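You operate a simulated robot arm through the tools that you are given. There is no shell and no other tool. Be economical: measure what you need, move in short steps, check, and stop when the job is done.

Carry out the task below with a simulated two-armed robot. There is one attempt and no reset: what you move stays moved.

JOB
Put the tall green net bag on the rear part of the bagging bench away on the top of the goods table. Put the green net roll on the rear part of the bagging bench away on the top shelf of the blue rack. Stack the small carton that says "A1" from the top of the grey drawer chest on top of the small carton that says "C3". Take the tag pack from the left end of the steel bench and leave it on the spot under the mandarin tube. Take the yellow net roll from the top of the goods table and leave it on the left end of the steel bench. Take the blue brush on the top of the goods table and put it away on the sorting tray. The order is free. Set down upright: tall green net bag, green net roll, tag pack, yellow net roll.

The check looks at the end state, three seconds after you hand in, the way a careful person would. Anything else that was tipped, shoved, dropped, spilled or broken makes it a failure.

ROBOT AND FRAMES
Two 7-joint arms with fingered hands on one trunk, on a base that drives. Base frame: it is fixed to the floor where the robot stands at the start and does not move with it; the origin is under the middle of the robot, x ahead of it, y to its left, z up; the surface under the hand at the start is at about z = 0.86. Readings come in m, rad, newtons and seconds.
The left shoulder is at the start at [0.06, 0.126, 1.205], the right one opposite. With the tool pointing down near the work surface each hand reaches from about 0.36 to 0.72 m from the robot's upright axis, wherever it stands, measured 20 degrees to its own side. Places, roughly: blue brush (15x6x8 cm) [4, -1.5, 0.8]; green net roll (10x10x16 cm) [0.4, 0, 0.9]; left end of the steel bench [2.9, -0.6, 0.8]; small carton [2.5, -1.25, 1]; sorting tray [0.8, 1.2, 0.9]; spot under the mandarin tube (15x15 cm) [3.38, -3.34, 0.88]; tag pack [2.75, -0.5, 0.75]; tall green net bag [0.5, 0.25, 1]; top of the goods table [3.7, -1.3, 0.8]; top shelf of the blue rack [4.5, -3.5, 1.6]; yellow net roll (10x10x16 cm) [3.9, -1.3, 0.9]. Payload 2.5 kg a hand.
Tool frame (each hand has its own): the origin (TCP) lies between the finger pads and is the grasp point; the fingertips stand 0.03 m ahead of it; z points along the fingers, y is the line along which they close. Largest opening 0.104 m; the body of the gripper starts 0.035 m behind the TCP. The gripper is a hand of 5 fingers: y runs from the thumb to the fingers, the wrist lies at [-0.015, -0.104, -0.178] in the tool frame, and closing takes about 1.5 s.
Orientation is told as [roll, pitch, yaw] about the base's x, y, z axes, in that order, counted from this pose: with the fingers straight down and the wrist toward the robot, the tool's x, y and z point along [0, 1, 0], [1, 0, 0] and [0, 0, -1] of the base frame.

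CONTROLS
- The arms move only by the tool apply_moves. It takes "left_commands", "right_commands" or both (then of equal length, played together; a hand with none holds still); each is a list of rows, each a list of 6 numbers: the shift along the tool's x, y, z in m, then the turn, a rotation vector about the tool's x, y, z in rad. In form: [[x, y, z, ax, ay, az], ...]. A call has 1 to 10 rows; each row is the pose to reach, as a shift and turn from the pose commanded when the call began, along the tool's axes at that moment. "left_grip" and "right_grip" are, for a hand that has rows, the finger opening in m, from 0 to 0.104, set as the call begins (left out, the last holds). Each row takes 0.2 s and may step no farther than 0.05 m and 0.15 rad from the row before; otherwise, or with a gripper value out of range, the whole call is refused. Where a pose cannot be reached the arm comes as near as it can. A force on the tool above 40 N (or 10 N above the force at the start of the call, whichever is more), or a blocked arm, ends the call early, and 0.2 s more pass. Each finger travels about 0.153 m/s and halts on what it meets, pressing with about 24 N; the grip force reading is that of the motor and also rises with nothing between the fingers. The clock runs only during rows and for 0.2 s after the last one: add rows that repeat a pose to give the fingers time. It gives the time, the measured TCP pose, the force on the tool (base axes), the opening and the grip force at its end, in the units of the frame above (readings bear some noise), with the torque about the TCP (base axes, N m) and any sound that the robot's microphone picked up.
- Cameras (640 x 400 px; columns grow to the right, rows downward): "scene" is now at [0.1274, 0.0184, 1.4186]; the picture's right is [0.34, -0.94, 0.00], its down [-0.55, -0.20, -0.81] and it looks along [0.76, 0.28, -0.58] (base axes); focal length 229 px, centre (320, 200). "left" rides on the left gripper at [-0.08, -0.078, -0.141] in its tool frame; the picture's right is [-0.78, -0.30, 0.56], its down [0.54, -0.78, 0.33] and it looks along [0.33, 0.56, 0.76] (tool axes); focal length 247 px, centre (320, 200). "right" rides on the right gripper at [0.08, -0.078, -0.141] in its tool frame; the picture's right is [-0.78, 0.30, -0.56], its down [-0.54, -0.78, 0.33] and it looks along [-0.33, 0.56, 0.76] (tool axes); focal length 247 px, centre (320, 200).
- capture(camera): a new picture of that camera. No time passes.
- slide_trunk(by): slides the trunk up (or, below 0, down) by that many m; the arms and the scene camera ride with it, the base frame stays. It gives what a move gives, with no picture.
- base_move(legs): drives the robot by 1 to 6 legs, each [ahead, left, turn to the left] in m, m and rad, along the robot's own axes; the way and the turn of a leg run together, so that a leg with both is an arc; at most 1.5 m and 3.142 rad a leg. The arms and the cameras ride along, it lands a little off, and it stops where it bumps. It gives what a move gives.
- set_grasp(shape, hand): the hand has 5 fingers and takes this shape, open, in about a second: jaw (thumb against the fingers, like two jaws); tri (thumb and two fingers); tip (a fingertip pinch); poke (one finger out to press); point (the index stretched); flat (the hand flat); cup (the hand cupped); fist (a fist). The gripper value then closes the fingers along that shape, each until it touches; the sizes above hold for jaw. It gives what a move gives, with no picture.
- aim_head(pan, tilt): turns the head with the scene camera to pan (to the left, within 1.501 rad either way) and tilt (down, from -0.506 to 1.204), counted from straight ahead of the robot. It gives what a move gives.
- pixel_to_xyz(camera, pixels): there is no depth. For up to 12 entries [column, row, z] of the newest picture of that camera ("zoom" is the newest enlarged one), the place [x, y] in the base frame at which the ray of that pixel passes the height z, good to about 0.002 m, but the place of the scene camera against the robot may be out by one fixed shift of up to 0.018 m in any direction. No time passes.
- close_up(camera, box): a new picture of the part [left, top, right, bottom] of that camera's present view, enlarged. No time passes.
- sign_off(): hands the job in; it is judged then, once.

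Go step by step. Measure first, check grasps and placings, and put right what went wrong. The budget is 124 turns and 136 pictures, counting those below and the enlarged ones. Unless the task says otherwise, let go and move clear before handing in, and close with one line.

The tools are called after "Request:" as a command line: name --argument value ..., lists and objects as JSON in quotes. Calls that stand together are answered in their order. apply_moves: Moves the arms, as the interface text tells. Its arguments: {"type":"object","properties":{"left_commands":{"type":"array","items":{"type":"array","items":{"type":"number"}}},"left_grip":{"type":"number"},"right_commands":{"type":"array","items":{"type":"array","items":{"type":"number"}}},"right_grip":{"type":"number"}},"required":[]} The other tools are called the same way: slide_trunk (by) slides the trunk up or down; set_grasp (shape, hand) gives the hand a shape; base_move (legs) drives the base; aim_head (pan, tilt) turns the head that bears the scene camera; capture (camera) takes a picture; pixel_to_xyz (camera, pixels) gives the place at which the rays of pixels pass given heights; close_up (camera, box) takes an enlarged picture of a part of a camera's view; sign_off () hands the job in.

At the start:

```text
t: 0.0
left_eef_pos: [0.3931, 0.2858, 1.2285]
left_tcp_rot: [-0.054, 0.011, -0.001]
left_contact_force: [0.1, -0.2, -0.6]
left_torque: [0.04, 0.0, -0.03]
left_opening: 0.1037
left_gripper_force: 0.1
left_shape: jaw
right_eef_pos: [0.495, -0.143, 1.1537]
right_tcp_rot: [-0.001, -0.001, 0.001]
right_contact_force: [-0.2, 0.2, -0.4]
right_torque: [-0.01, 0.0, 0.02]
right_opening: 0.1034
right_gripper_force: 0.0
right_shape: jaw
trunk travel left (down, up): [-0.6, 0.34]
robot x, y, heading: [-0.001, -0.0008, -0.001]
head pan, tilt: [0.349, 0.625]
```

scene: 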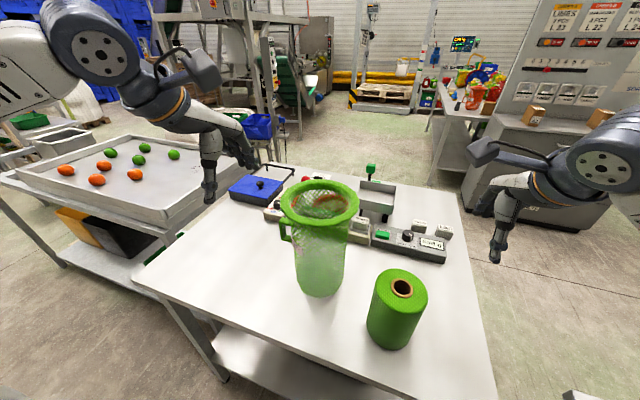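
right: 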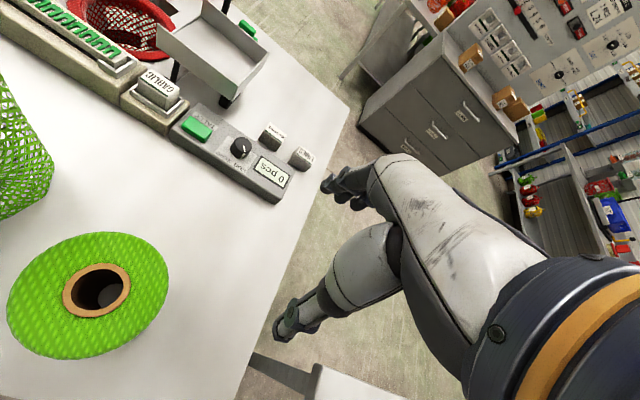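
left: 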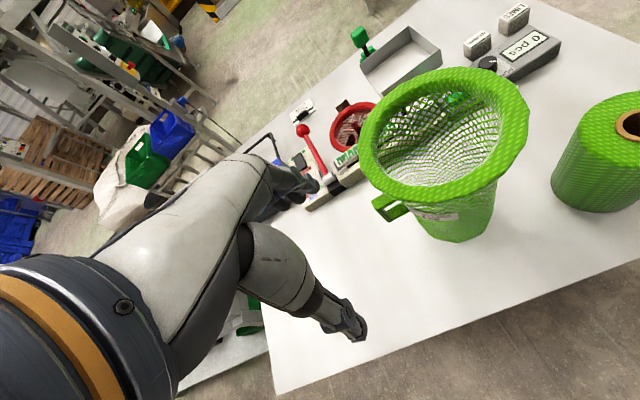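

The bag stands near (320,240) and the green roll near (395,310), both close ahead of me. I'll measure them and look toward the rest of the room.

Request:
pixel_to_xyz --camera "scene" --pixels '[[402, 288, 1.02], [390, 340, 0.86], [427, 300, 1.02], [375, 288, 1.02], [320, 285, 0.86], [318, 200, 1.16], [282, 205, 1.16], [358, 205, 1.16], [493, 399, 0.86], [462, 185, 0.86], [135, 280, 0.86]]'

Request:
close_up --camera "scene" --box '[400, 20, 640, 170]'

Request:
aim_head --pan -0.4 --tilt 0.3

Request:
capture --camera "scene"

```text
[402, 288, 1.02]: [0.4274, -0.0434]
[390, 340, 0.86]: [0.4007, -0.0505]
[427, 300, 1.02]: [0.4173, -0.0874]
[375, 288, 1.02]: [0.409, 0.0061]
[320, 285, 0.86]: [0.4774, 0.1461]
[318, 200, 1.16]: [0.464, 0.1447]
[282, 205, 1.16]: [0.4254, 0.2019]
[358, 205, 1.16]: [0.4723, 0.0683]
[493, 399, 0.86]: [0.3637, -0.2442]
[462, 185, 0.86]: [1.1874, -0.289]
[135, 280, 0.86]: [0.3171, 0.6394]
```

```text
2.67 times, centred on (520, 95) of scene
```

zoom: 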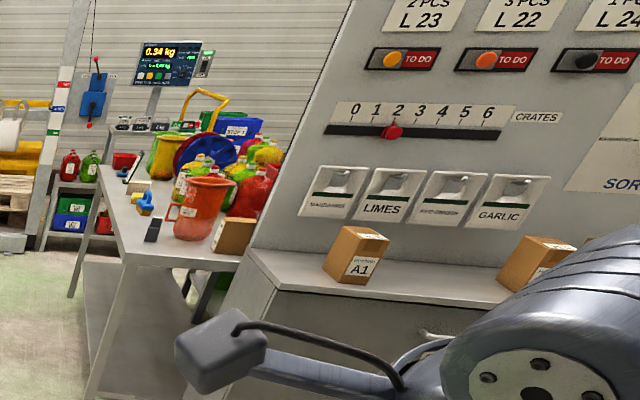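

```text
t: 1.1
left_eef_pos: [0.3925, 0.2864, 1.228]
left_tcp_rot: [-0.057, 0.012, 0.0]
left_contact_force: [0.2, 0.4, 1.1]
left_torque: [-0.01, -0.01, 0.0]
left_opening: 0.1035
left_gripper_force: 0.1
left_shape: jaw
right_eef_pos: [0.4949, -0.1437, 1.1539]
right_tcp_rot: [-0.001, 0.001, 0.0]
right_contact_force: [-0.7, 0.5, 0.4]
right_torque: [0.0, 0.03, 0.0]
right_opening: 0.1035
right_gripper_force: 0.1
right_shape: jaw
trunk travel left (down, up): [-0.6, 0.34]
robot x, y, heading: [-0.0001, 0.0053, -0.002]
head pan, tilt: [-0.4, 0.3]
```

```text
131 pictures are left
```

scene: 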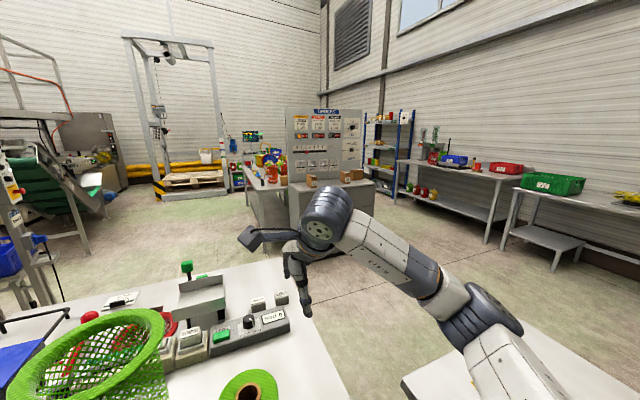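

The bag's rim in the left picture is centred at about (445,125) and the right picture shows the roll's bore at (97,290). I'll triangulate with the hand cameras.

Request:
pixel_to_xyz --camera "left" --pixels '[[445, 122, 1.16], [445, 122, 1.1], [445, 122, 1.2], [455, 235, 0.86], [360, 150, 1.16], [525, 95, 1.16], [610, 210, 0.86], [398, 215, 1.0], [640, 122, 1.02]]'

Request:
pixel_to_xyz --camera "right" --pixels '[[97, 290, 1.02], [97, 290, 1.0], [8, 320, 1.02], [168, 260, 1.02], [88, 295, 0.86], [248, 372, 0.86], [348, 100, 0.86]]'

Request:
pixel_to_xyz --camera "scene" --pixels '[[247, 390, 1.02], [90, 360, 1.16], [345, 399, 0.86], [270, 260, 0.86], [450, 345, 0.86]]'

Request:
aim_head --pan 0.3 --tilt 0.95

Request:
capture --camera "scene"

```text
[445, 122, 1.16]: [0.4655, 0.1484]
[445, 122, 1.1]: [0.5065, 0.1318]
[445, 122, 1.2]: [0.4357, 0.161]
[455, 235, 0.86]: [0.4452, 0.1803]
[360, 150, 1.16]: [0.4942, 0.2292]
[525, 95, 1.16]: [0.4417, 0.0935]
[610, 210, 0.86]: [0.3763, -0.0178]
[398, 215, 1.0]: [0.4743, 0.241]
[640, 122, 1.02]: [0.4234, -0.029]
```

```text
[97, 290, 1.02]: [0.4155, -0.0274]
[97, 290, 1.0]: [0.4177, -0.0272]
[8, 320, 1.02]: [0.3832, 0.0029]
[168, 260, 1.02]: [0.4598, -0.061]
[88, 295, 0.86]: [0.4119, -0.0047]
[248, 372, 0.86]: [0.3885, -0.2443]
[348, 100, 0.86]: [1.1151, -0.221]
```

```text
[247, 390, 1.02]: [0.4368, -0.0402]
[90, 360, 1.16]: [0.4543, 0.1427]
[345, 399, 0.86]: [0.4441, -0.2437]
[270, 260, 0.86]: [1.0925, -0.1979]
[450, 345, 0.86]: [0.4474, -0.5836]
```

```text
t: 2.2
left_eef_pos: [0.3928, 0.2868, 1.2289]
left_tcp_rot: [-0.057, 0.01, -0.003]
left_contact_force: [-0.1, -0.5, -0.8]
left_torque: [0.01, 0.0, 0.0]
left_opening: 0.1035
left_gripper_force: 0.1
left_shape: jaw
right_eef_pos: [0.4945, -0.1432, 1.1541]
right_tcp_rot: [0.0, 0.002, -0.001]
right_contact_force: [0.0, 0.1, 0.6]
right_torque: [0.0, 0.0, -0.01]
right_opening: 0.1037
right_gripper_force: 0.1
right_shape: jaw
trunk travel left (down, up): [-0.6, 0.34]
robot x, y, heading: [0.0017, -0.0017, 0.002]
head pan, tilt: [0.3, 0.949]
```

```text
130 pictures are left
```

scene: 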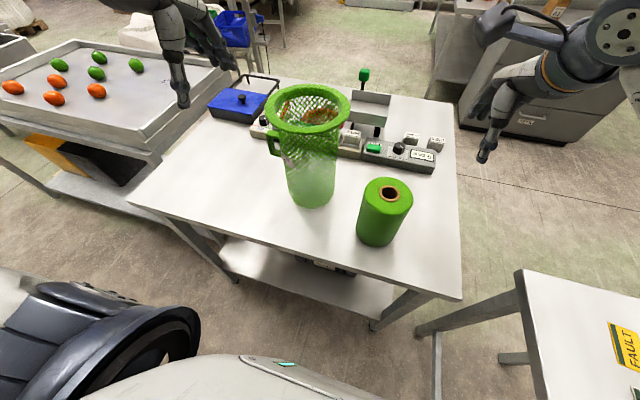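

The roll's axis is about (0.416,-0.027) by the right hand camera (the scene camera is off by about 1.5 cm). I'll bring the right hand over the roll and lift the left for a second view of the bag's rim.

Request:
apply_moves --right_commands '[[0.04, -0.027, 0, 0, 0, 0], [0.08, -0.054, 0, 0, 0, 0], [0.116, -0.08, 0, 0, 0, 0], [0.116, -0.08, 0, 0, 0, 0]]' --left_commands '[[0, 0, -0.04, 0, 0, 0], [-0.03, 0, -0.07, 0, 0, 0], [-0.06, 0, -0.07, 0, 0, 0], [-0.06, 0, -0.07, 0, 0, 0]]'

Request:
capture --camera "right"

Request:
capture --camera "left"

```text
t: 2.8
left_eef_pos: [0.3947, 0.2823, 1.2773]
left_tcp_rot: [-0.268, 0.006, -0.004]
left_contact_force: [-0.2, 0.6, 0.4]
left_torque: [-0.01, -0.02, 0.03]
left_opening: 0.1036
left_gripper_force: 0.0
left_shape: jaw
right_eef_pos: [0.447, -0.0695, 1.1548]
right_tcp_rot: [-0.001, -0.001, 0.001]
right_contact_force: [-0.9, -0.2, 0.5]
right_torque: [0.01, 0.03, 0.01]
right_opening: 0.1038
right_gripper_force: 0.1
right_shape: jaw
trunk travel left (down, up): [-0.6, 0.34]
robot x, y, heading: [-0.0008, 0.0004, -0.003]
head pan, tilt: [0.3, 0.949]
stopped in row 3 (left hand): the arm was blocked; the commanded pose is now the measured one
```

```text
129 pictures are left
```

right: 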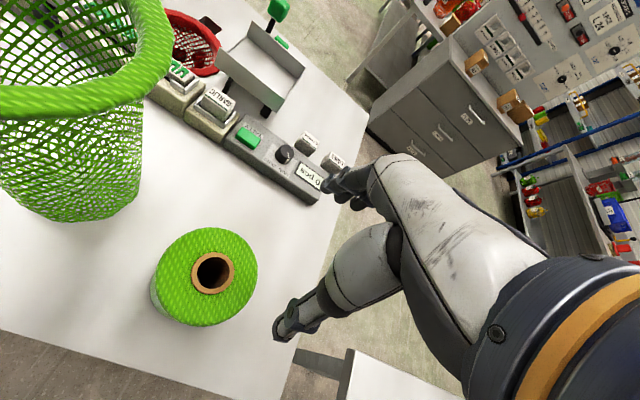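

```text
128 pictures are left
```

left: 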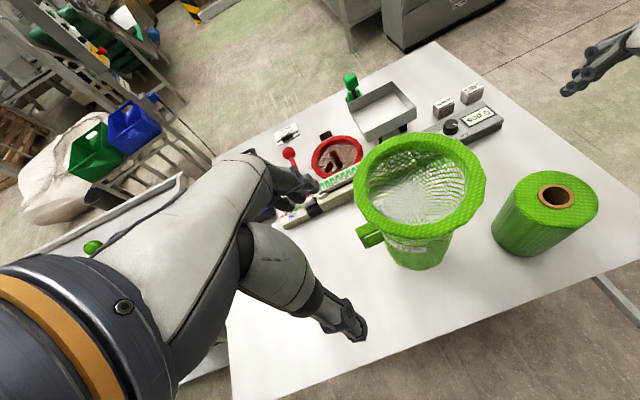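

The left arm was at its upper limit there (roll tilted to -0.268), so I'll raise the trunk and then level the hand. I'll also convert the new roll and rim pixels.

Request:
pixel_to_xyz --camera "right" --pixels '[[212, 272, 1.02], [154, 285, 1.02], [257, 262, 1.02], [200, 228, 1.02], [212, 325, 1.02], [193, 276, 1.02], [233, 268, 1.02]]'

Request:
pixel_to_xyz --camera "left" --pixels '[[420, 185, 1.16], [420, 185, 1.2], [355, 200, 1.16], [487, 175, 1.16], [556, 196, 1.02], [418, 262, 0.86]]'

Request:
slide_trunk --by 0.18

```text
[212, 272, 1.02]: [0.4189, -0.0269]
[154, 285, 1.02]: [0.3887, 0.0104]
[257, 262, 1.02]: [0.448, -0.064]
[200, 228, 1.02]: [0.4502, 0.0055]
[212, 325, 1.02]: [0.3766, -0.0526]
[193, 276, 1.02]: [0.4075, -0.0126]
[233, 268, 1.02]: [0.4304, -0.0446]
```

```text
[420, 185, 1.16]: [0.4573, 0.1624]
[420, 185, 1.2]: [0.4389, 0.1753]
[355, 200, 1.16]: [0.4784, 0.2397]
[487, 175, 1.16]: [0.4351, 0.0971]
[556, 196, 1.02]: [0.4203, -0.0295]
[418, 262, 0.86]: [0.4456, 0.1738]
```

```text
t: 4.8
left_eef_pos: [0.3947, 0.2817, 1.4585]
left_tcp_rot: [-0.268, 0.003, -0.006]
left_contact_force: [0.3, 0.1, 0.6]
left_torque: [-0.04, 0.01, 0.0]
left_opening: 0.1038
left_gripper_force: 0.1
left_shape: jaw
right_eef_pos: [0.4456, -0.0703, 1.3342]
right_tcp_rot: [0.002, 0.0, 0.0]
right_contact_force: [0.2, 0.2, -0.2]
right_torque: [-0.03, -0.01, -0.01]
right_opening: 0.1037
right_gripper_force: 0.1
right_shape: jaw
trunk travel left (down, up): [-0.78, 0.16]
robot x, y, heading: [-0.0031, -0.0, -0.004]
head pan, tilt: [0.3, 0.949]
```

The roll measures about 9.5 cm across at (0.419,-0.027). Now I level the left hand and bring it above the near rim of the bag for a clearer look.

Request:
apply_moves --left_commands '[[-0.024, 0, 0.0325, 0, 0.09, 0], [-0.048, 0, 0.065, 0, 0.18, 0], [-0.072, 0, 0.0975, 0, 0.268, 0], [-0.096, 0, 0.13, 0, 0.268, 0], [-0.096, 0, 0.13, 0, 0.268, 0]]'

Request:
capture --camera "left"

Request:
capture --camera "scene"

```text
t: 5.5
left_eef_pos: [0.3926, 0.2138, 1.3923]
left_tcp_rot: [-0.256, 0.007, 0.004]
left_contact_force: [-0.4, -0.9, -0.4]
left_torque: [-0.02, 0.0, -0.02]
left_opening: 0.1037
left_gripper_force: 0.1
left_shape: jaw
right_eef_pos: [0.447, -0.0692, 1.3348]
right_tcp_rot: [0.002, 0.0, 0.002]
right_contact_force: [0.8, 0.3, 0.3]
right_torque: [-0.04, 0.02, 0.0]
right_opening: 0.1035
right_gripper_force: 0.1
right_shape: jaw
trunk travel left (down, up): [-0.78, 0.16]
robot x, y, heading: [-0.0029, -0.0049, -0.007]
head pan, tilt: [0.3, 0.949]
stopped in row 3 (left hand): the arm was blocked; the commanded pose is now the measured one
```

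```text
127 pictures are left
```

left: 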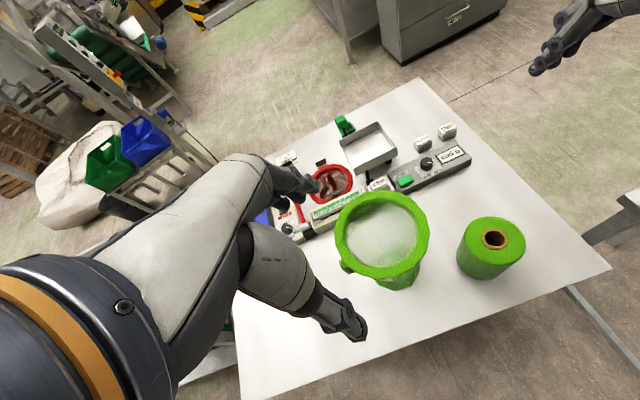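

```text
126 pictures are left
```

scene: 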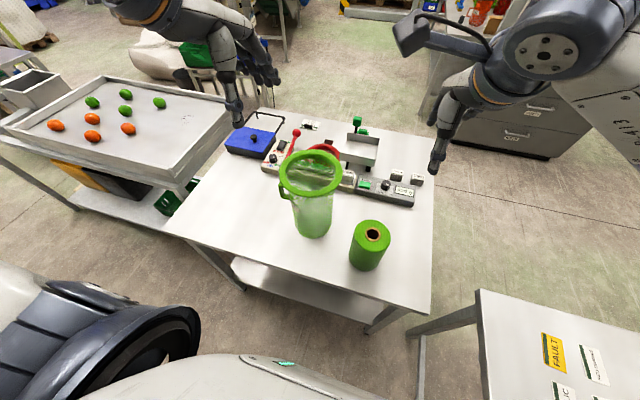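

The arm blocks when the hand is at shoulder height, so I'll come lower first, then level and shift over.

Request:
apply_moves --left_commands '[[0.01, 0, 0.05, 0, 0, 0], [0.0, 0, 0.09, 0, 0.06, 0], [-0.01, 0, 0.11, 0, 0.14, 0], [-0.02, 0, 0.12, 0, 0.256, 0], [-0.035, 0, 0.12, 0, 0.256, 0], [-0.035, 0, 0.12, 0, 0.256, 0]]'

Request:
capture --camera "left"

```text
refused: row 1 steps farther than a row can; nothing moved
```

```text
125 pictures are left
```

left: 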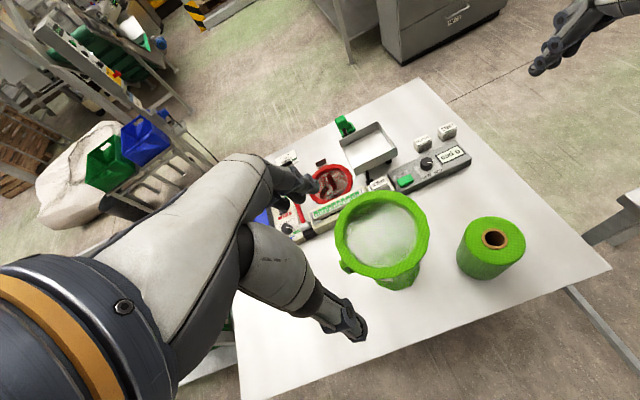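

The call was refused for a slightly too long first step, so I'll resend it with shorter steps.

Request:
apply_moves --left_commands '[[0.0, 0, 0.045, 0, 0, 0], [-0.005, 0, 0.085, 0, 0.06, 0], [-0.01, 0, 0.11, 0, 0.14, 0], [-0.02, 0, 0.12, 0, 0.256, 0], [-0.035, 0, 0.12, 0, 0.256, 0], [-0.035, 0, 0.12, 0, 0.256, 0]]'

Request:
capture --camera "left"

```text
t: 6.9
left_eef_pos: [0.3935, 0.1486, 1.2861]
left_tcp_rot: [0.002, 0.003, 0.004]
left_contact_force: [0.7, -0.3, -0.6]
left_torque: [-0.02, -0.03, 0.01]
left_opening: 0.1038
left_gripper_force: 0.1
left_shape: jaw
right_eef_pos: [0.4463, -0.0691, 1.3358]
right_tcp_rot: [0.001, 0.001, 0.003]
right_contact_force: [-0.6, 0.3, -0.4]
right_torque: [-0.03, 0.0, 0.02]
right_opening: 0.1039
right_gripper_force: 0.1
right_shape: jaw
trunk travel left (down, up): [-0.78, 0.16]
robot x, y, heading: [0.0025, 0.001, -0.001]
head pan, tilt: [0.3, 0.949]
```

```text
124 pictures are left
```

left: 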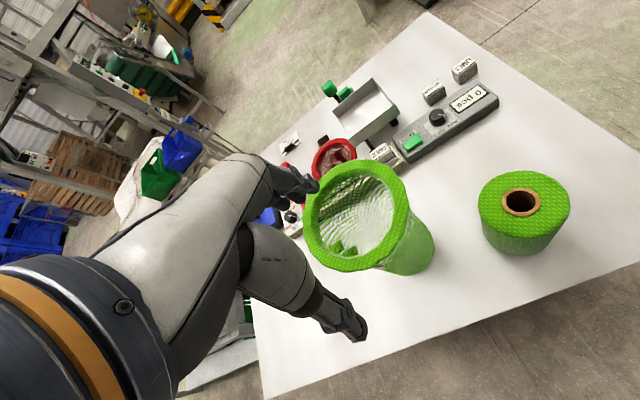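

The rim centre is now at about (355,214) and the hand is level. I'll triangulate again from this pose.

Request:
pixel_to_xyz --camera "left" --pixels '[[356, 213, 1.14], [356, 213, 1.16], [356, 213, 1.18], [304, 222, 1.16], [408, 203, 1.16], [348, 162, 1.16], [350, 272, 1.16], [390, 260, 1.16], [434, 250, 0.86], [415, 274, 0.86], [521, 201, 1.02]]'

Request:
close_up --camera "left" --box '[270, 140, 590, 340]'

```text
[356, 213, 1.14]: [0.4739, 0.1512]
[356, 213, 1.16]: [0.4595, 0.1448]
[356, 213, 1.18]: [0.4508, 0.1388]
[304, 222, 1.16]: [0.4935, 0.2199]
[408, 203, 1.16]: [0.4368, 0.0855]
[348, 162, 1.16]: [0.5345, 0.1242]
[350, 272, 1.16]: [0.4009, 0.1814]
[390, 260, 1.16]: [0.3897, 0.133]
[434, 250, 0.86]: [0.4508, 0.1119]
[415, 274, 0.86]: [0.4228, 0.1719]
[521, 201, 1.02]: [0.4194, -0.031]
```

```text
2.00 times, centred on (430, 240) of left
```

zoom: 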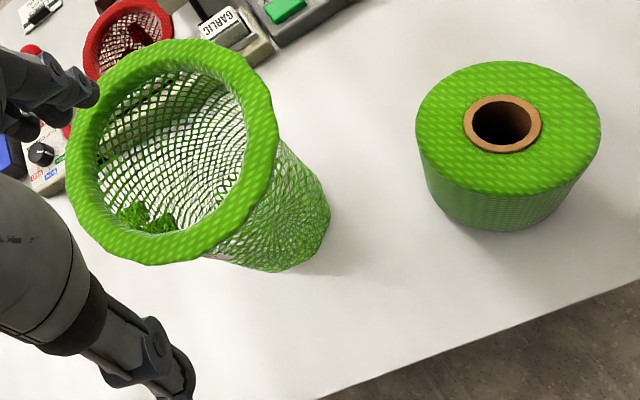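

The triangulation puts the rim's centre at roughly (0.47,0.15) with the lip near z 1.14. I'll go down over the near lip, with the thumb outside and the fingers inside, then look before closing.

Request:
apply_moves --left_commands '[[0, 0.016, 0.03, 0, 0, 0], [0, 0.016, 0.07, 0, 0, 0], [0, 0.016, 0.105, 0, 0, 0], [0, 0.016, 0.125, 0, 0, 0], [0, 0.016, 0.125, 0, 0, 0]]'

Request:
capture --camera "left"

Request:
close_up --camera "scene" --box '[200, 80, 440, 280]'

```text
t: 8.1
left_eef_pos: [0.4086, 0.15, 1.1601]
left_tcp_rot: [0.002, 0.003, 0.004]
left_contact_force: [0.6, 0.1, 0.0]
left_torque: [-0.02, 0.01, 0.03]
left_opening: 0.1038
left_gripper_force: 0.0
left_shape: jaw
right_eef_pos: [0.4462, -0.0709, 1.3341]
right_tcp_rot: [0.002, 0.0, 0.002]
right_contact_force: [0.2, -0.1, 0.0]
right_torque: [0.02, -0.02, 0.05]
right_opening: 0.104
right_gripper_force: 0.1
right_shape: jaw
trunk travel left (down, up): [-0.78, 0.16]
robot x, y, heading: [0.0018, -0.0022, 0.003]
head pan, tilt: [0.3, 0.949]
```

```text
122 pictures are left
```

left: 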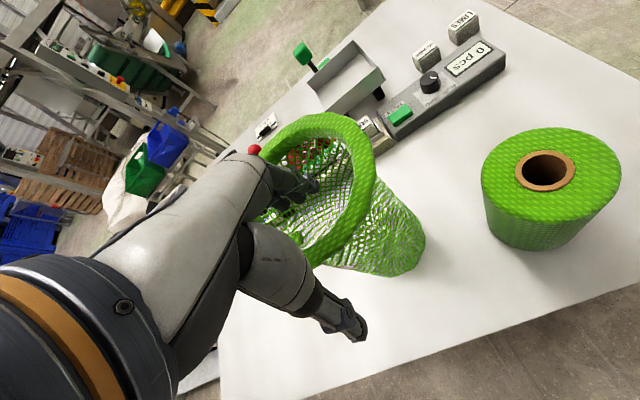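

```text
2.00 times, centred on (320, 180) of scene
```

zoom: 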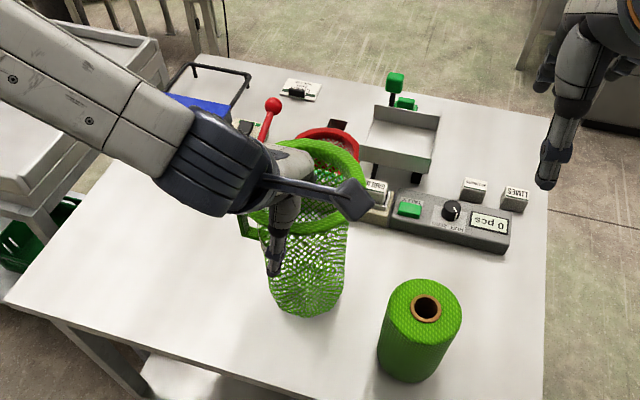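

The thumb hangs outside the near lip and the fingers are inside it. I'll lower a little and close.

Request:
apply_moves --left_commands '[[0, 0, 0.015, 0, 0, 0], [0, 0, 0.015, 0, 0, 0]]'

Request:
apply_moves --left_commands '[[0, 0, 0, 0, 0, 0], [0, 0, 0, 0, 0, 0], [0, 0, 0, 0, 0, 0], [0, 0, 0, 0, 0, 0], [0, 0, 0, 0, 0, 0], [0, 0, 0, 0, 0, 0], [0, 0, 0, 0, 0, 0], [0, 0, 0, 0, 0, 0]]' --left_grip 0.0

Request:
capture --camera "left"

```text
t: 8.7
left_eef_pos: [0.4089, 0.1493, 1.1468]
left_tcp_rot: [0.002, 0.002, 0.003]
left_contact_force: [-0.3, -1.1, -0.1]
left_torque: [0.01, -0.01, -0.03]
left_opening: 0.1039
left_gripper_force: 0.0
left_shape: jaw
right_eef_pos: [0.4462, -0.0699, 1.3346]
right_tcp_rot: [0.0, 0.0, 0.003]
right_contact_force: [-0.2, -0.3, -0.7]
right_torque: [0.05, 0.03, 0.04]
right_opening: 0.1039
right_gripper_force: 0.1
right_shape: jaw
trunk travel left (down, up): [-0.78, 0.16]
robot x, y, heading: [0.0006, -0.0011, -0.009]
head pan, tilt: [0.3, 0.949]
```

```text
t: 10.5
left_eef_pos: [0.4091, 0.1493, 1.147]
left_tcp_rot: [0.002, 0.003, 0.002]
left_contact_force: [-0.1, 0.0, 2.9]
left_torque: [0.05, -0.41, -0.03]
left_opening: 0.0168
left_gripper_force: 23.8
left_shape: jaw
right_eef_pos: [0.4455, -0.07, 1.336]
right_tcp_rot: [0.0, 0.0, 0.002]
right_contact_force: [0.6, 0.0, 0.0]
right_torque: [-0.02, -0.03, -0.01]
right_opening: 0.1038
right_gripper_force: 0.1
right_shape: jaw
trunk travel left (down, up): [-0.78, 0.16]
robot x, y, heading: [0.0012, 0.0005, -0.0]
head pan, tilt: [0.3, 0.949]
```

```text
120 pictures are left
```

left: 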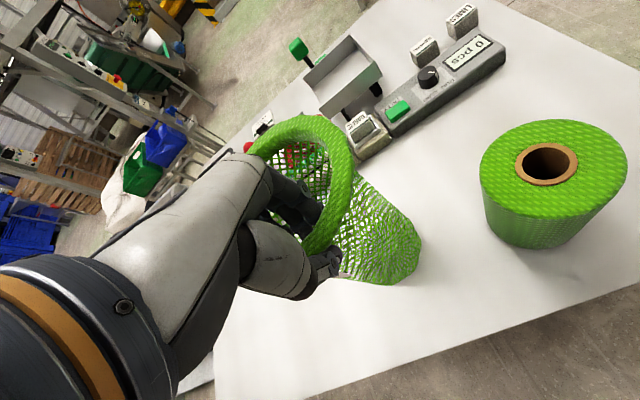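

The lip is gripped at 0.0168 m with 24 N. I'll lift a few centimetres and check.

Request:
apply_moves --left_commands '[[0, 0, -0.02, 0, 0, 0], [0, 0, -0.04, 0, 0, 0], [0, 0, -0.06, 0, 0, 0], [0, 0, -0.06, 0, 0, 0]]'

Request:
capture --camera "scene"

```text
t: 11.5
left_eef_pos: [0.411, 0.1496, 1.2068]
left_tcp_rot: [0.001, 0.004, 0.004]
left_contact_force: [0.7, -0.6, 0.0]
left_torque: [-0.02, 0.0, -0.02]
left_opening: 0.0156
left_gripper_force: 23.8
left_shape: jaw
right_eef_pos: [0.447, -0.0699, 1.3344]
right_tcp_rot: [0.001, 0.0, 0.002]
right_contact_force: [0.1, 0.0, 0.0]
right_torque: [-0.01, 0.0, 0.01]
right_opening: 0.104
right_gripper_force: 0.0
right_shape: jaw
trunk travel left (down, up): [-0.78, 0.16]
robot x, y, heading: [0.0008, -0.0013, -0.002]
head pan, tilt: [0.3, 0.949]
```

```text
119 pictures are left
```

scene: 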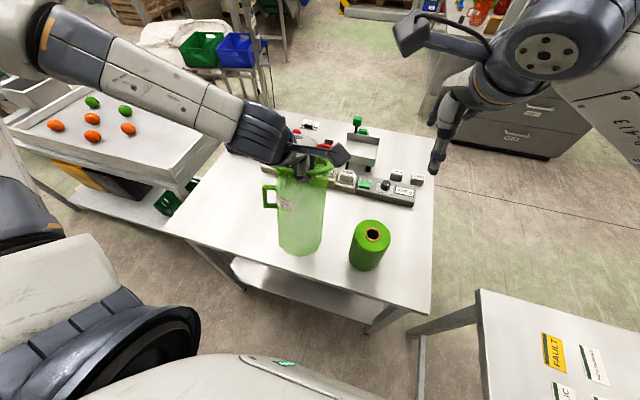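

The bag's bottom now shows at (300,254), so it may have swung. I'll zoom in to check.

Request:
close_up --camera "scene" --box '[200, 100, 440, 280]'

Request:
capture --camera "left"

Request:
capture --camera "right"

```text
2.22 times, centred on (320, 190) of scene
```

zoom: 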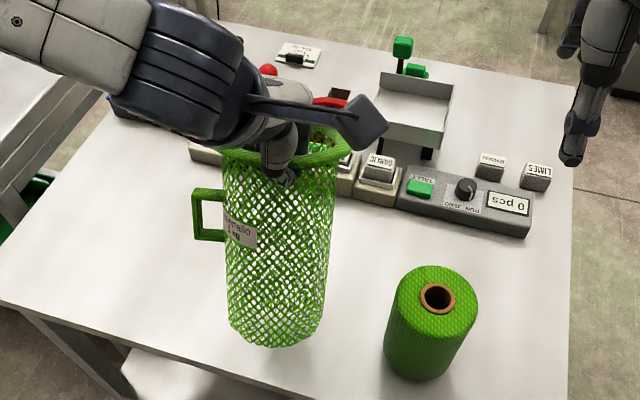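

```text
117 pictures are left
```

left: 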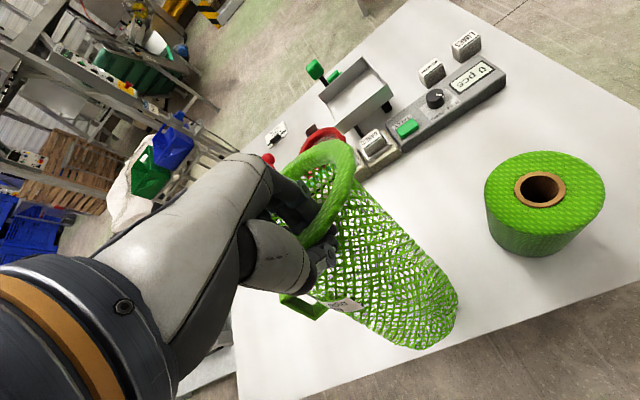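

```text
116 pictures are left
```

right: 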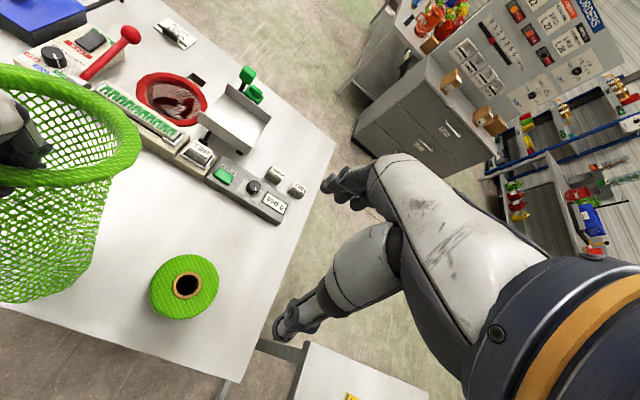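

The bag hangs held by the lip, its bottom swung about 20° toward me, which I can counter when placing. Next I bring the right hand above the roll.

Request:
apply_moves --right_commands '[[0.014, -0.009, 0.04, 0, 0, 0], [0.028, -0.018, 0.08, 0, 0, 0], [0.042, -0.028, 0.12, 0, 0, 0], [0.042, -0.028, 0.16, 0, 0, 0], [0.042, -0.028, 0.2, 0, 0, 0], [0.042, -0.028, 0.2, 0, 0, 0]]'

Request:
capture --camera "right"

```text
t: 12.9
left_eef_pos: [0.4095, 0.1508, 1.2067]
left_tcp_rot: [0.001, 0.005, 0.004]
left_contact_force: [-0.2, 0.1, 0.2]
left_torque: [-0.03, -0.03, 0.01]
left_opening: 0.0151
left_gripper_force: 23.5
left_shape: jaw
right_eef_pos: [0.4172, -0.0281, 1.133]
right_tcp_rot: [0.002, 0.001, 0.001]
right_contact_force: [0.4, -0.7, -0.3]
right_torque: [0.02, -0.01, 0.03]
right_opening: 0.1039
right_gripper_force: 0.3
right_shape: jaw
trunk travel left (down, up): [-0.78, 0.16]
robot x, y, heading: [0.0001, -0.0003, -0.002]
head pan, tilt: [0.3, 0.949]
```

```text
115 pictures are left
```

right: 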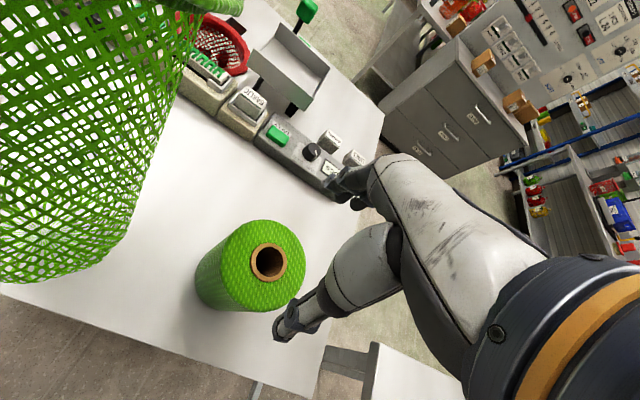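

The bore's centre is at (268,262). I'll measure the roll's top edges precisely from here.

Request:
close_up --camera "right" --box '[180, 200, 340, 330]'

Request:
pixel_to_xyz --camera "right" --pixels '[[268, 262, 1.02], [268, 262, 1.01], [221, 262, 1.02], [306, 262, 1.02], [260, 220, 1.02], [268, 310, 1.02]]'

```text
3.08 times, centred on (260, 265) of right
```

zoom: 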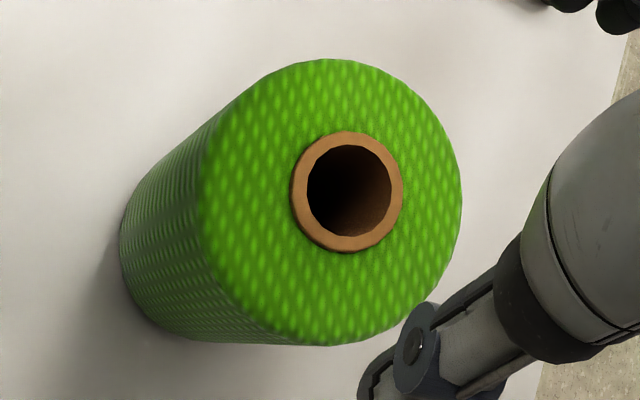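

```text
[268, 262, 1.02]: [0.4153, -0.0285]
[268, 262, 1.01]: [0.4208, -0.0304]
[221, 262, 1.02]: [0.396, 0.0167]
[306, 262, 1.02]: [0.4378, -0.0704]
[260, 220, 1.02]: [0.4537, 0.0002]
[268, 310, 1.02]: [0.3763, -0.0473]
```

I'll convert points on the enlarged ellipse of the roll's top.

Request:
pixel_to_xyz --camera "zoom" --pixels '[[201, 180, 1.02], [462, 205, 1.02], [335, 59, 1.02], [320, 346, 1.02], [245, 95, 1.02], [432, 300, 1.02], [410, 88, 1.02], [235, 290, 1.02], [347, 190, 1.02]]'

```text
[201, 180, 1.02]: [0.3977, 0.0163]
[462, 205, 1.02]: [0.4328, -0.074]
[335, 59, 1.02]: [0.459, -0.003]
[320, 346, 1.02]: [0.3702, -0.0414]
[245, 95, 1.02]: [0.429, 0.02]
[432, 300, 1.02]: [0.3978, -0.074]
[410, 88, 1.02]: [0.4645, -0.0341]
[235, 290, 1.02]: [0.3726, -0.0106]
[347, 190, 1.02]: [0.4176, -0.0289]
```

The roll's centre comes out at about (0.4155,-0.026) with a diameter of 0.097, so it fits the open jaw with about 3 mm each side. I'll lower the right hand carefully.

Request:
apply_moves --right_commands '[[0.002, -0.0015, 0.03, 0, 0, 0], [0.002, -0.0015, 0.06, 0, 0, 0], [0.002, -0.0015, 0.075, 0, 0, 0], [0.002, -0.0015, 0.075, 0, 0, 0]]' --right_grip 0.104

Request:
capture --camera "right"

Request:
close_up --camera "right" --box '[220, 140, 420, 340]'

```text
t: 13.9
left_eef_pos: [0.4094, 0.1492, 1.2069]
left_tcp_rot: [0.002, 0.003, 0.003]
left_contact_force: [-0.4, -0.6, 0.5]
left_torque: [-0.02, 0.02, 0.02]
left_opening: 0.0152
left_gripper_force: 24.7
left_shape: jaw
right_eef_pos: [0.4153, -0.0258, 1.0589]
right_tcp_rot: [0.001, -0.001, 0.002]
right_contact_force: [0.5, 0.8, -0.2]
right_torque: [0.0, 0.03, 0.04]
right_opening: 0.1037
right_gripper_force: 0.1
right_shape: jaw
trunk travel left (down, up): [-0.78, 0.16]
robot x, y, heading: [-0.001, 0.0003, 0.003]
head pan, tilt: [0.3, 0.949]
```

```text
113 pictures are left
```

right: 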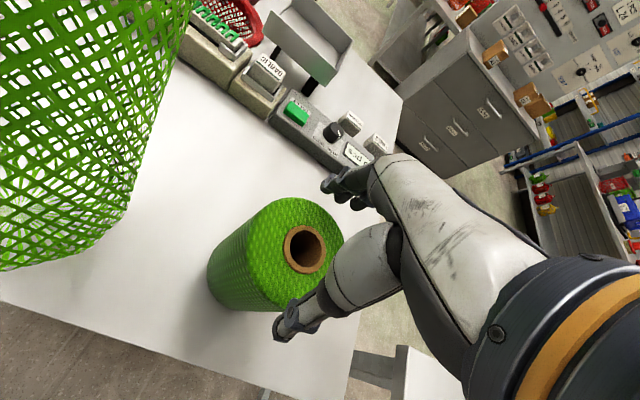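

```text
2.00 times, centred on (320, 240) of right
```

zoom: 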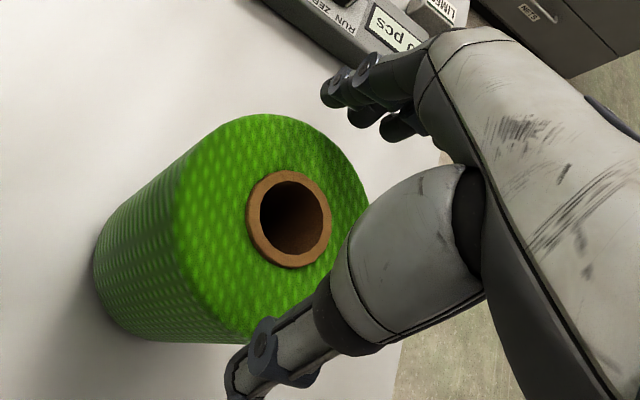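

The roll sits between the thumb (288,325) and fingers (345,185). I'll continue down in small steps, watching for contact force.

Request:
pixel_to_xyz --camera "right" --pixels '[[305, 249, 1.02]]'

Request:
apply_moves --right_commands '[[0, 0, 0.012, 0, 0, 0], [0, 0, 0.024, 0, 0, 0], [0, 0, 0.036, 0, 0, 0], [0, 0, 0.036, 0, 0, 0]]'

Request:
close_up --camera "right" --box '[220, 140, 420, 340]'

Request:
capture --camera "left"

```text
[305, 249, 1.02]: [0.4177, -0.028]
```

```text
t: 14.9
left_eef_pos: [0.4095, 0.1496, 1.2071]
left_tcp_rot: [0.001, 0.006, 0.002]
left_contact_force: [0.6, 0.1, -0.2]
left_torque: [-0.03, 0.01, 0.0]
left_opening: 0.0152
left_gripper_force: 24.2
left_shape: jaw
right_eef_pos: [0.4179, -0.0259, 1.0256]
right_tcp_rot: [0.002, -0.004, 0.0]
right_contact_force: [1.8, 1.0, 7.9]
right_torque: [0.0, -0.09, 0.02]
right_opening: 0.1038
right_gripper_force: 0.1
right_shape: jaw
trunk travel left (down, up): [-0.78, 0.16]
robot x, y, heading: [0.0036, -0.0003, 0.001]
head pan, tilt: [0.3, 0.949]
```

```text
2.00 times, centred on (320, 240) of right
```

zoom: 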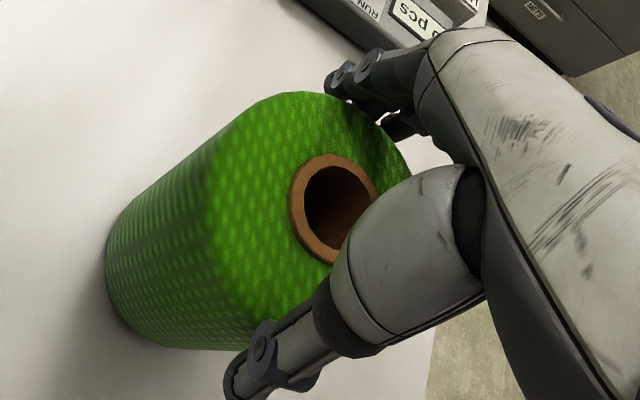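

```text
110 pictures are left
```

left: 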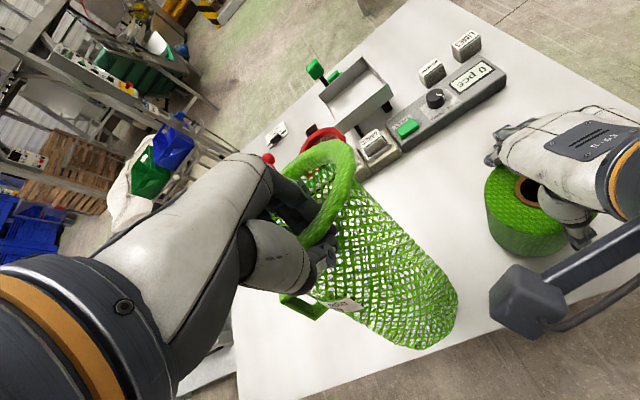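

There is a light 8 N contact at z 1.026, roughly balanced between thumb and fingers. I'll press a little further and see whether it slides over.

Request:
apply_moves --right_commands '[[0, 0, 0.005, 0, 0, 0], [0, 0, 0.01, 0, 0, 0], [0, 0, 0.01, 0, 0, 0]]'

Request:
close_up --camera "left" --box '[460, 80, 640, 280]'

```text
t: 15.7
left_eef_pos: [0.4097, 0.1509, 1.2071]
left_tcp_rot: [0.002, 0.003, 0.003]
left_contact_force: [0.1, 0.8, -0.6]
left_torque: [0.01, -0.02, -0.03]
left_opening: 0.0152
left_gripper_force: 23.6
left_shape: jaw
right_eef_pos: [0.4171, -0.0247, 1.0155]
right_tcp_rot: [0.002, -0.006, 0.001]
right_contact_force: [3.5, 1.9, 18.0]
right_torque: [0.04, -0.3, -0.05]
right_opening: 0.1043
right_gripper_force: 0.2
right_shape: jaw
trunk travel left (down, up): [-0.78, 0.16]
robot x, y, heading: [-0.0004, 0.0015, 0.001]
head pan, tilt: [0.3, 0.949]
```

```text
2.00 times, centred on (550, 180) of left
```

zoom: 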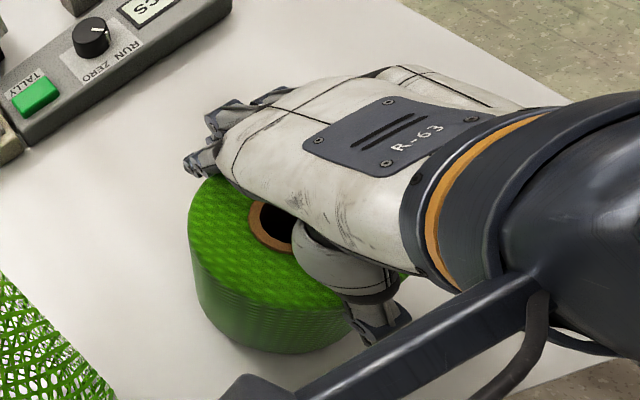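

It slid down another centimetre against friction, now overlapping about 3.5 cm. I'll close here and do a small test lift.

Request:
apply_moves --right_commands '[[0, 0, 0, 0, 0, 0], [0, 0, 0, 0, 0, 0], [0, 0, 0, 0, 0, 0], [0, 0, 0, 0, 0, 0], [0, 0, 0, 0, 0, 0]]' --right_grip 0.0

Request:
apply_moves --right_commands '[[0, 0, -0.02, 0, 0, 0], [0, 0, -0.04, 0, 0, 0], [0, 0, -0.06, 0, 0, 0], [0, 0, -0.06, 0, 0, 0]]'

Request:
capture --camera "scene"

Request:
capture --camera "right"

```text
t: 16.9
left_eef_pos: [0.4097, 0.1508, 1.2072]
left_tcp_rot: [0.003, 0.003, 0.003]
left_contact_force: [0.1, 0.5, -1.8]
left_torque: [-0.01, 0.0, -0.02]
left_opening: 0.0152
left_gripper_force: 24.0
left_shape: jaw
right_eef_pos: [0.416, -0.0251, 1.0156]
right_tcp_rot: [0.002, -0.004, 0.002]
right_contact_force: [2.5, 2.3, 17.7]
right_torque: [0.01, -0.3, -0.03]
right_opening: 0.0871
right_gripper_force: 24.1
right_shape: jaw
trunk travel left (down, up): [-0.78, 0.16]
robot x, y, heading: [-0.0006, -0.0003, -0.003]
head pan, tilt: [0.3, 0.949]
```

```text
t: 17.9
left_eef_pos: [0.4097, 0.1497, 1.2062]
left_tcp_rot: [0.002, 0.007, 0.004]
left_contact_force: [0.0, 0.8, -0.3]
left_torque: [-0.02, 0.03, -0.01]
left_opening: 0.0151
left_gripper_force: 23.9
left_shape: jaw
right_eef_pos: [0.4168, -0.0265, 1.0747]
right_tcp_rot: [0.0, 0.0, 0.002]
right_contact_force: [-0.1, 1.6, -2.8]
right_torque: [0.05, -0.01, 0.02]
right_opening: 0.0873
right_gripper_force: 23.8
right_shape: jaw
trunk travel left (down, up): [-0.78, 0.16]
robot x, y, heading: [-0.0007, -0.0013, -0.002]
head pan, tilt: [0.3, 0.949]
```

```text
108 pictures are left
```

scene: 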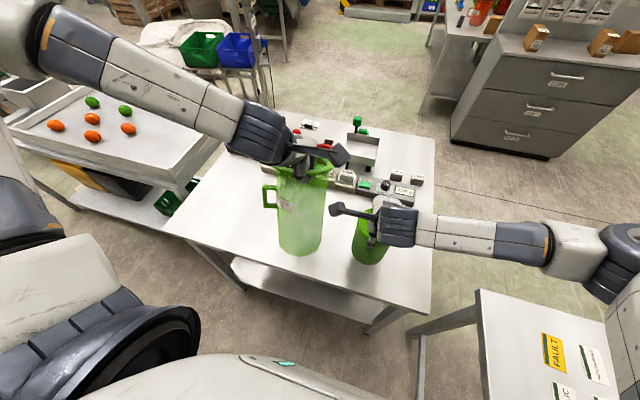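

```text
107 pictures are left
```

right: 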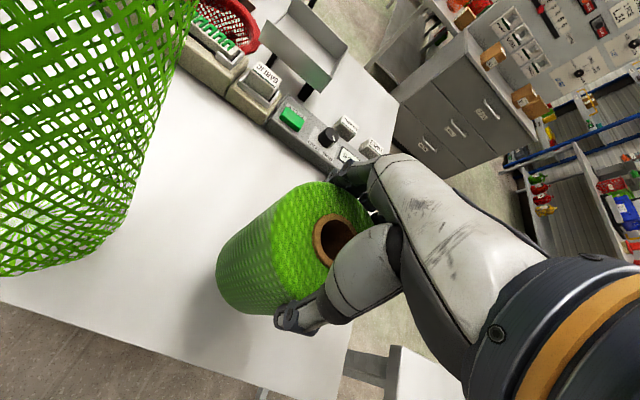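

The roll is lifted, held at 0.087 m with its weight in the reading. I'll raise both loads for clearance and look at the route toward the far tables.

Request:
apply_moves --right_commands '[[0, 0, -0.03, 0, 0, 0], [0, 0, -0.06, 0, 0, 0], [0, 0, -0.09, 0, 0, 0], [0, 0, -0.09, 0, 0, 0]]' --left_commands '[[0, 0, -0.02, 0, 0, 0], [0, 0, -0.04, 0, 0, 0], [0, 0, -0.06, 0, 0, 0], [0, 0, -0.06, 0, 0, 0]]'

Request:
aim_head --pan -0.35 --tilt 0.25

Request:
capture --camera "scene"

Request:
close_up --camera "scene" --box '[200, 100, 520, 300]'

Request:
aim_head --pan -1.3 --tilt 0.6

Request:
capture --camera "scene"

```text
t: 18.9
left_eef_pos: [0.4094, 0.149, 1.2656]
left_tcp_rot: [0.003, 0.006, 0.005]
left_contact_force: [0.4, -0.2, -0.1]
left_torque: [-0.01, 0.02, 0.02]
left_opening: 0.0156
left_gripper_force: 24.0
left_shape: jaw
right_eef_pos: [0.4171, -0.0268, 1.1617]
right_tcp_rot: [0.0, 0.001, 0.003]
right_contact_force: [0.6, -0.3, -4.2]
right_torque: [0.06, 0.0, -0.02]
right_opening: 0.0875
right_gripper_force: 23.8
right_shape: jaw
trunk travel left (down, up): [-0.78, 0.16]
robot x, y, heading: [0.0006, -0.001, -0.005]
head pan, tilt: [0.3, 0.949]
```

```text
t: 20.0
left_eef_pos: [0.4086, 0.1486, 1.2661]
left_tcp_rot: [0.002, 0.005, 0.003]
left_contact_force: [0.9, 0.2, -1.0]
left_torque: [-0.05, 0.0, 0.0]
left_opening: 0.0155
left_gripper_force: 24.2
left_shape: jaw
right_eef_pos: [0.4172, -0.0281, 1.1615]
right_tcp_rot: [0.0, 0.0, 0.002]
right_contact_force: [-0.2, 0.2, -3.0]
right_torque: [-0.01, 0.01, 0.03]
right_opening: 0.0871
right_gripper_force: 24.2
right_shape: jaw
trunk travel left (down, up): [-0.78, 0.16]
robot x, y, heading: [-0.0008, -0.0006, 0.001]
head pan, tilt: [-0.351, 0.25]
```

```text
106 pictures are left
```

scene: 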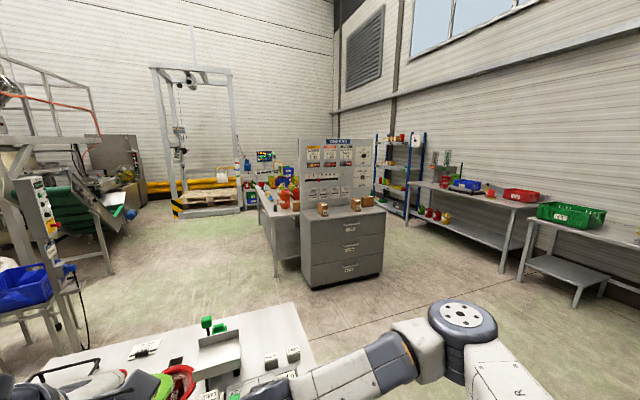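

```text
2.00 times, centred on (360, 200) of scene
```

zoom: 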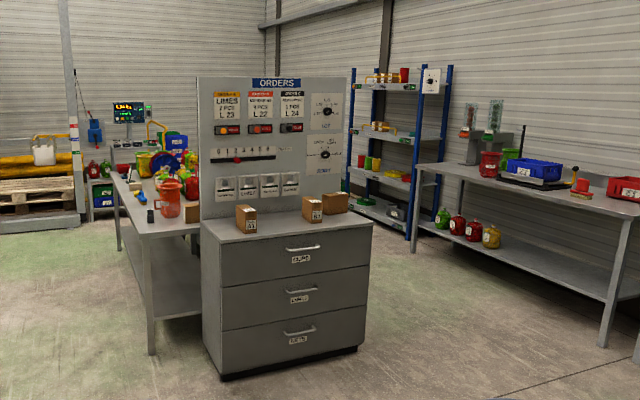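

```text
t: 21.2
left_eef_pos: [0.409, 0.1493, 1.266]
left_tcp_rot: [0.002, 0.006, 0.005]
left_contact_force: [-0.2, -0.2, 0.0]
left_torque: [-0.05, 0.03, -0.01]
left_opening: 0.0155
left_gripper_force: 23.6
left_shape: jaw
right_eef_pos: [0.4173, -0.028, 1.1632]
right_tcp_rot: [0.0, -0.001, 0.001]
right_contact_force: [-0.9, 0.1, -4.5]
right_torque: [0.07, 0.04, 0.0]
right_opening: 0.0871
right_gripper_force: 24.4
right_shape: jaw
trunk travel left (down, up): [-0.78, 0.16]
robot x, y, heading: [0.0027, -0.0012, -0.002]
head pan, tilt: [-1.3, 0.6]
```

```text
104 pictures are left
```

scene: 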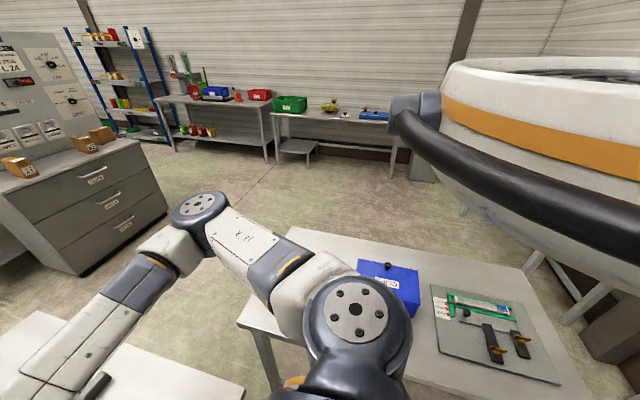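

The zoomed view shows the bench with items left of the drawer chest, the blue rack at (400,150) and the mandarin/lime tubes at (480,120). I'll map key points of this view.

Request:
pixel_to_xyz --camera "zoom" --pixels '[[113, 176, 0.8], [143, 236, 0.8], [200, 232, 0.8], [152, 355, 0.0], [151, 215, 0.8], [168, 218, 0.8], [222, 380, 0.0], [368, 352, 0.0], [203, 227, 1.0], [418, 164, 0.88], [640, 215, 0.88]]'

Request:
pixel_to_xyz --camera "zoom" --pixels '[[490, 178, 0.88], [245, 228, 0.92], [312, 220, 0.92], [336, 210, 0.92], [350, 197, 0.0], [409, 240, 0.0], [413, 255, 0.0], [357, 85, 1.6], [445, 90, 1.6], [600, 348, 0.0]]'

Request:
pixel_to_xyz --camera "scene" --pixels '[[290, 228, 0.86], [240, 322, 0.86], [530, 272, 0.86], [590, 395, 0.86], [0, 335, 0.86], [245, 393, 0.86]]'

```text
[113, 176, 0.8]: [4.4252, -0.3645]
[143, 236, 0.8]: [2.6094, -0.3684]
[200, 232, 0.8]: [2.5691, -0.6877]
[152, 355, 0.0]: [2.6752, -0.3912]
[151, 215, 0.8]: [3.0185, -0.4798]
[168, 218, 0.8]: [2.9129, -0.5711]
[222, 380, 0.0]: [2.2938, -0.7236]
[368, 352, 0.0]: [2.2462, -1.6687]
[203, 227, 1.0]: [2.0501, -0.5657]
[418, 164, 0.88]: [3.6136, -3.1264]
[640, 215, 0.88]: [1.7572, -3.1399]
```

```text
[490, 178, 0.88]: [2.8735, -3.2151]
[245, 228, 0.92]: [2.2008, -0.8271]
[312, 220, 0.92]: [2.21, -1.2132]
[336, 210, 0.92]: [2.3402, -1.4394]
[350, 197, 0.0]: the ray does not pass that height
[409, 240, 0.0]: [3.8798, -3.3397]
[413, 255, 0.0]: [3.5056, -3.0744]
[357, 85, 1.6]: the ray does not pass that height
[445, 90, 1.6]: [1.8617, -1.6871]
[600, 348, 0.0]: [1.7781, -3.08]
```

```text
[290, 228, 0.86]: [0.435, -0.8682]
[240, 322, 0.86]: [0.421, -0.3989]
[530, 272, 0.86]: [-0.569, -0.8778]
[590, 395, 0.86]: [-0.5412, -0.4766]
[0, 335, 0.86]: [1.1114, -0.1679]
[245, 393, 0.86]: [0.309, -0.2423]
```

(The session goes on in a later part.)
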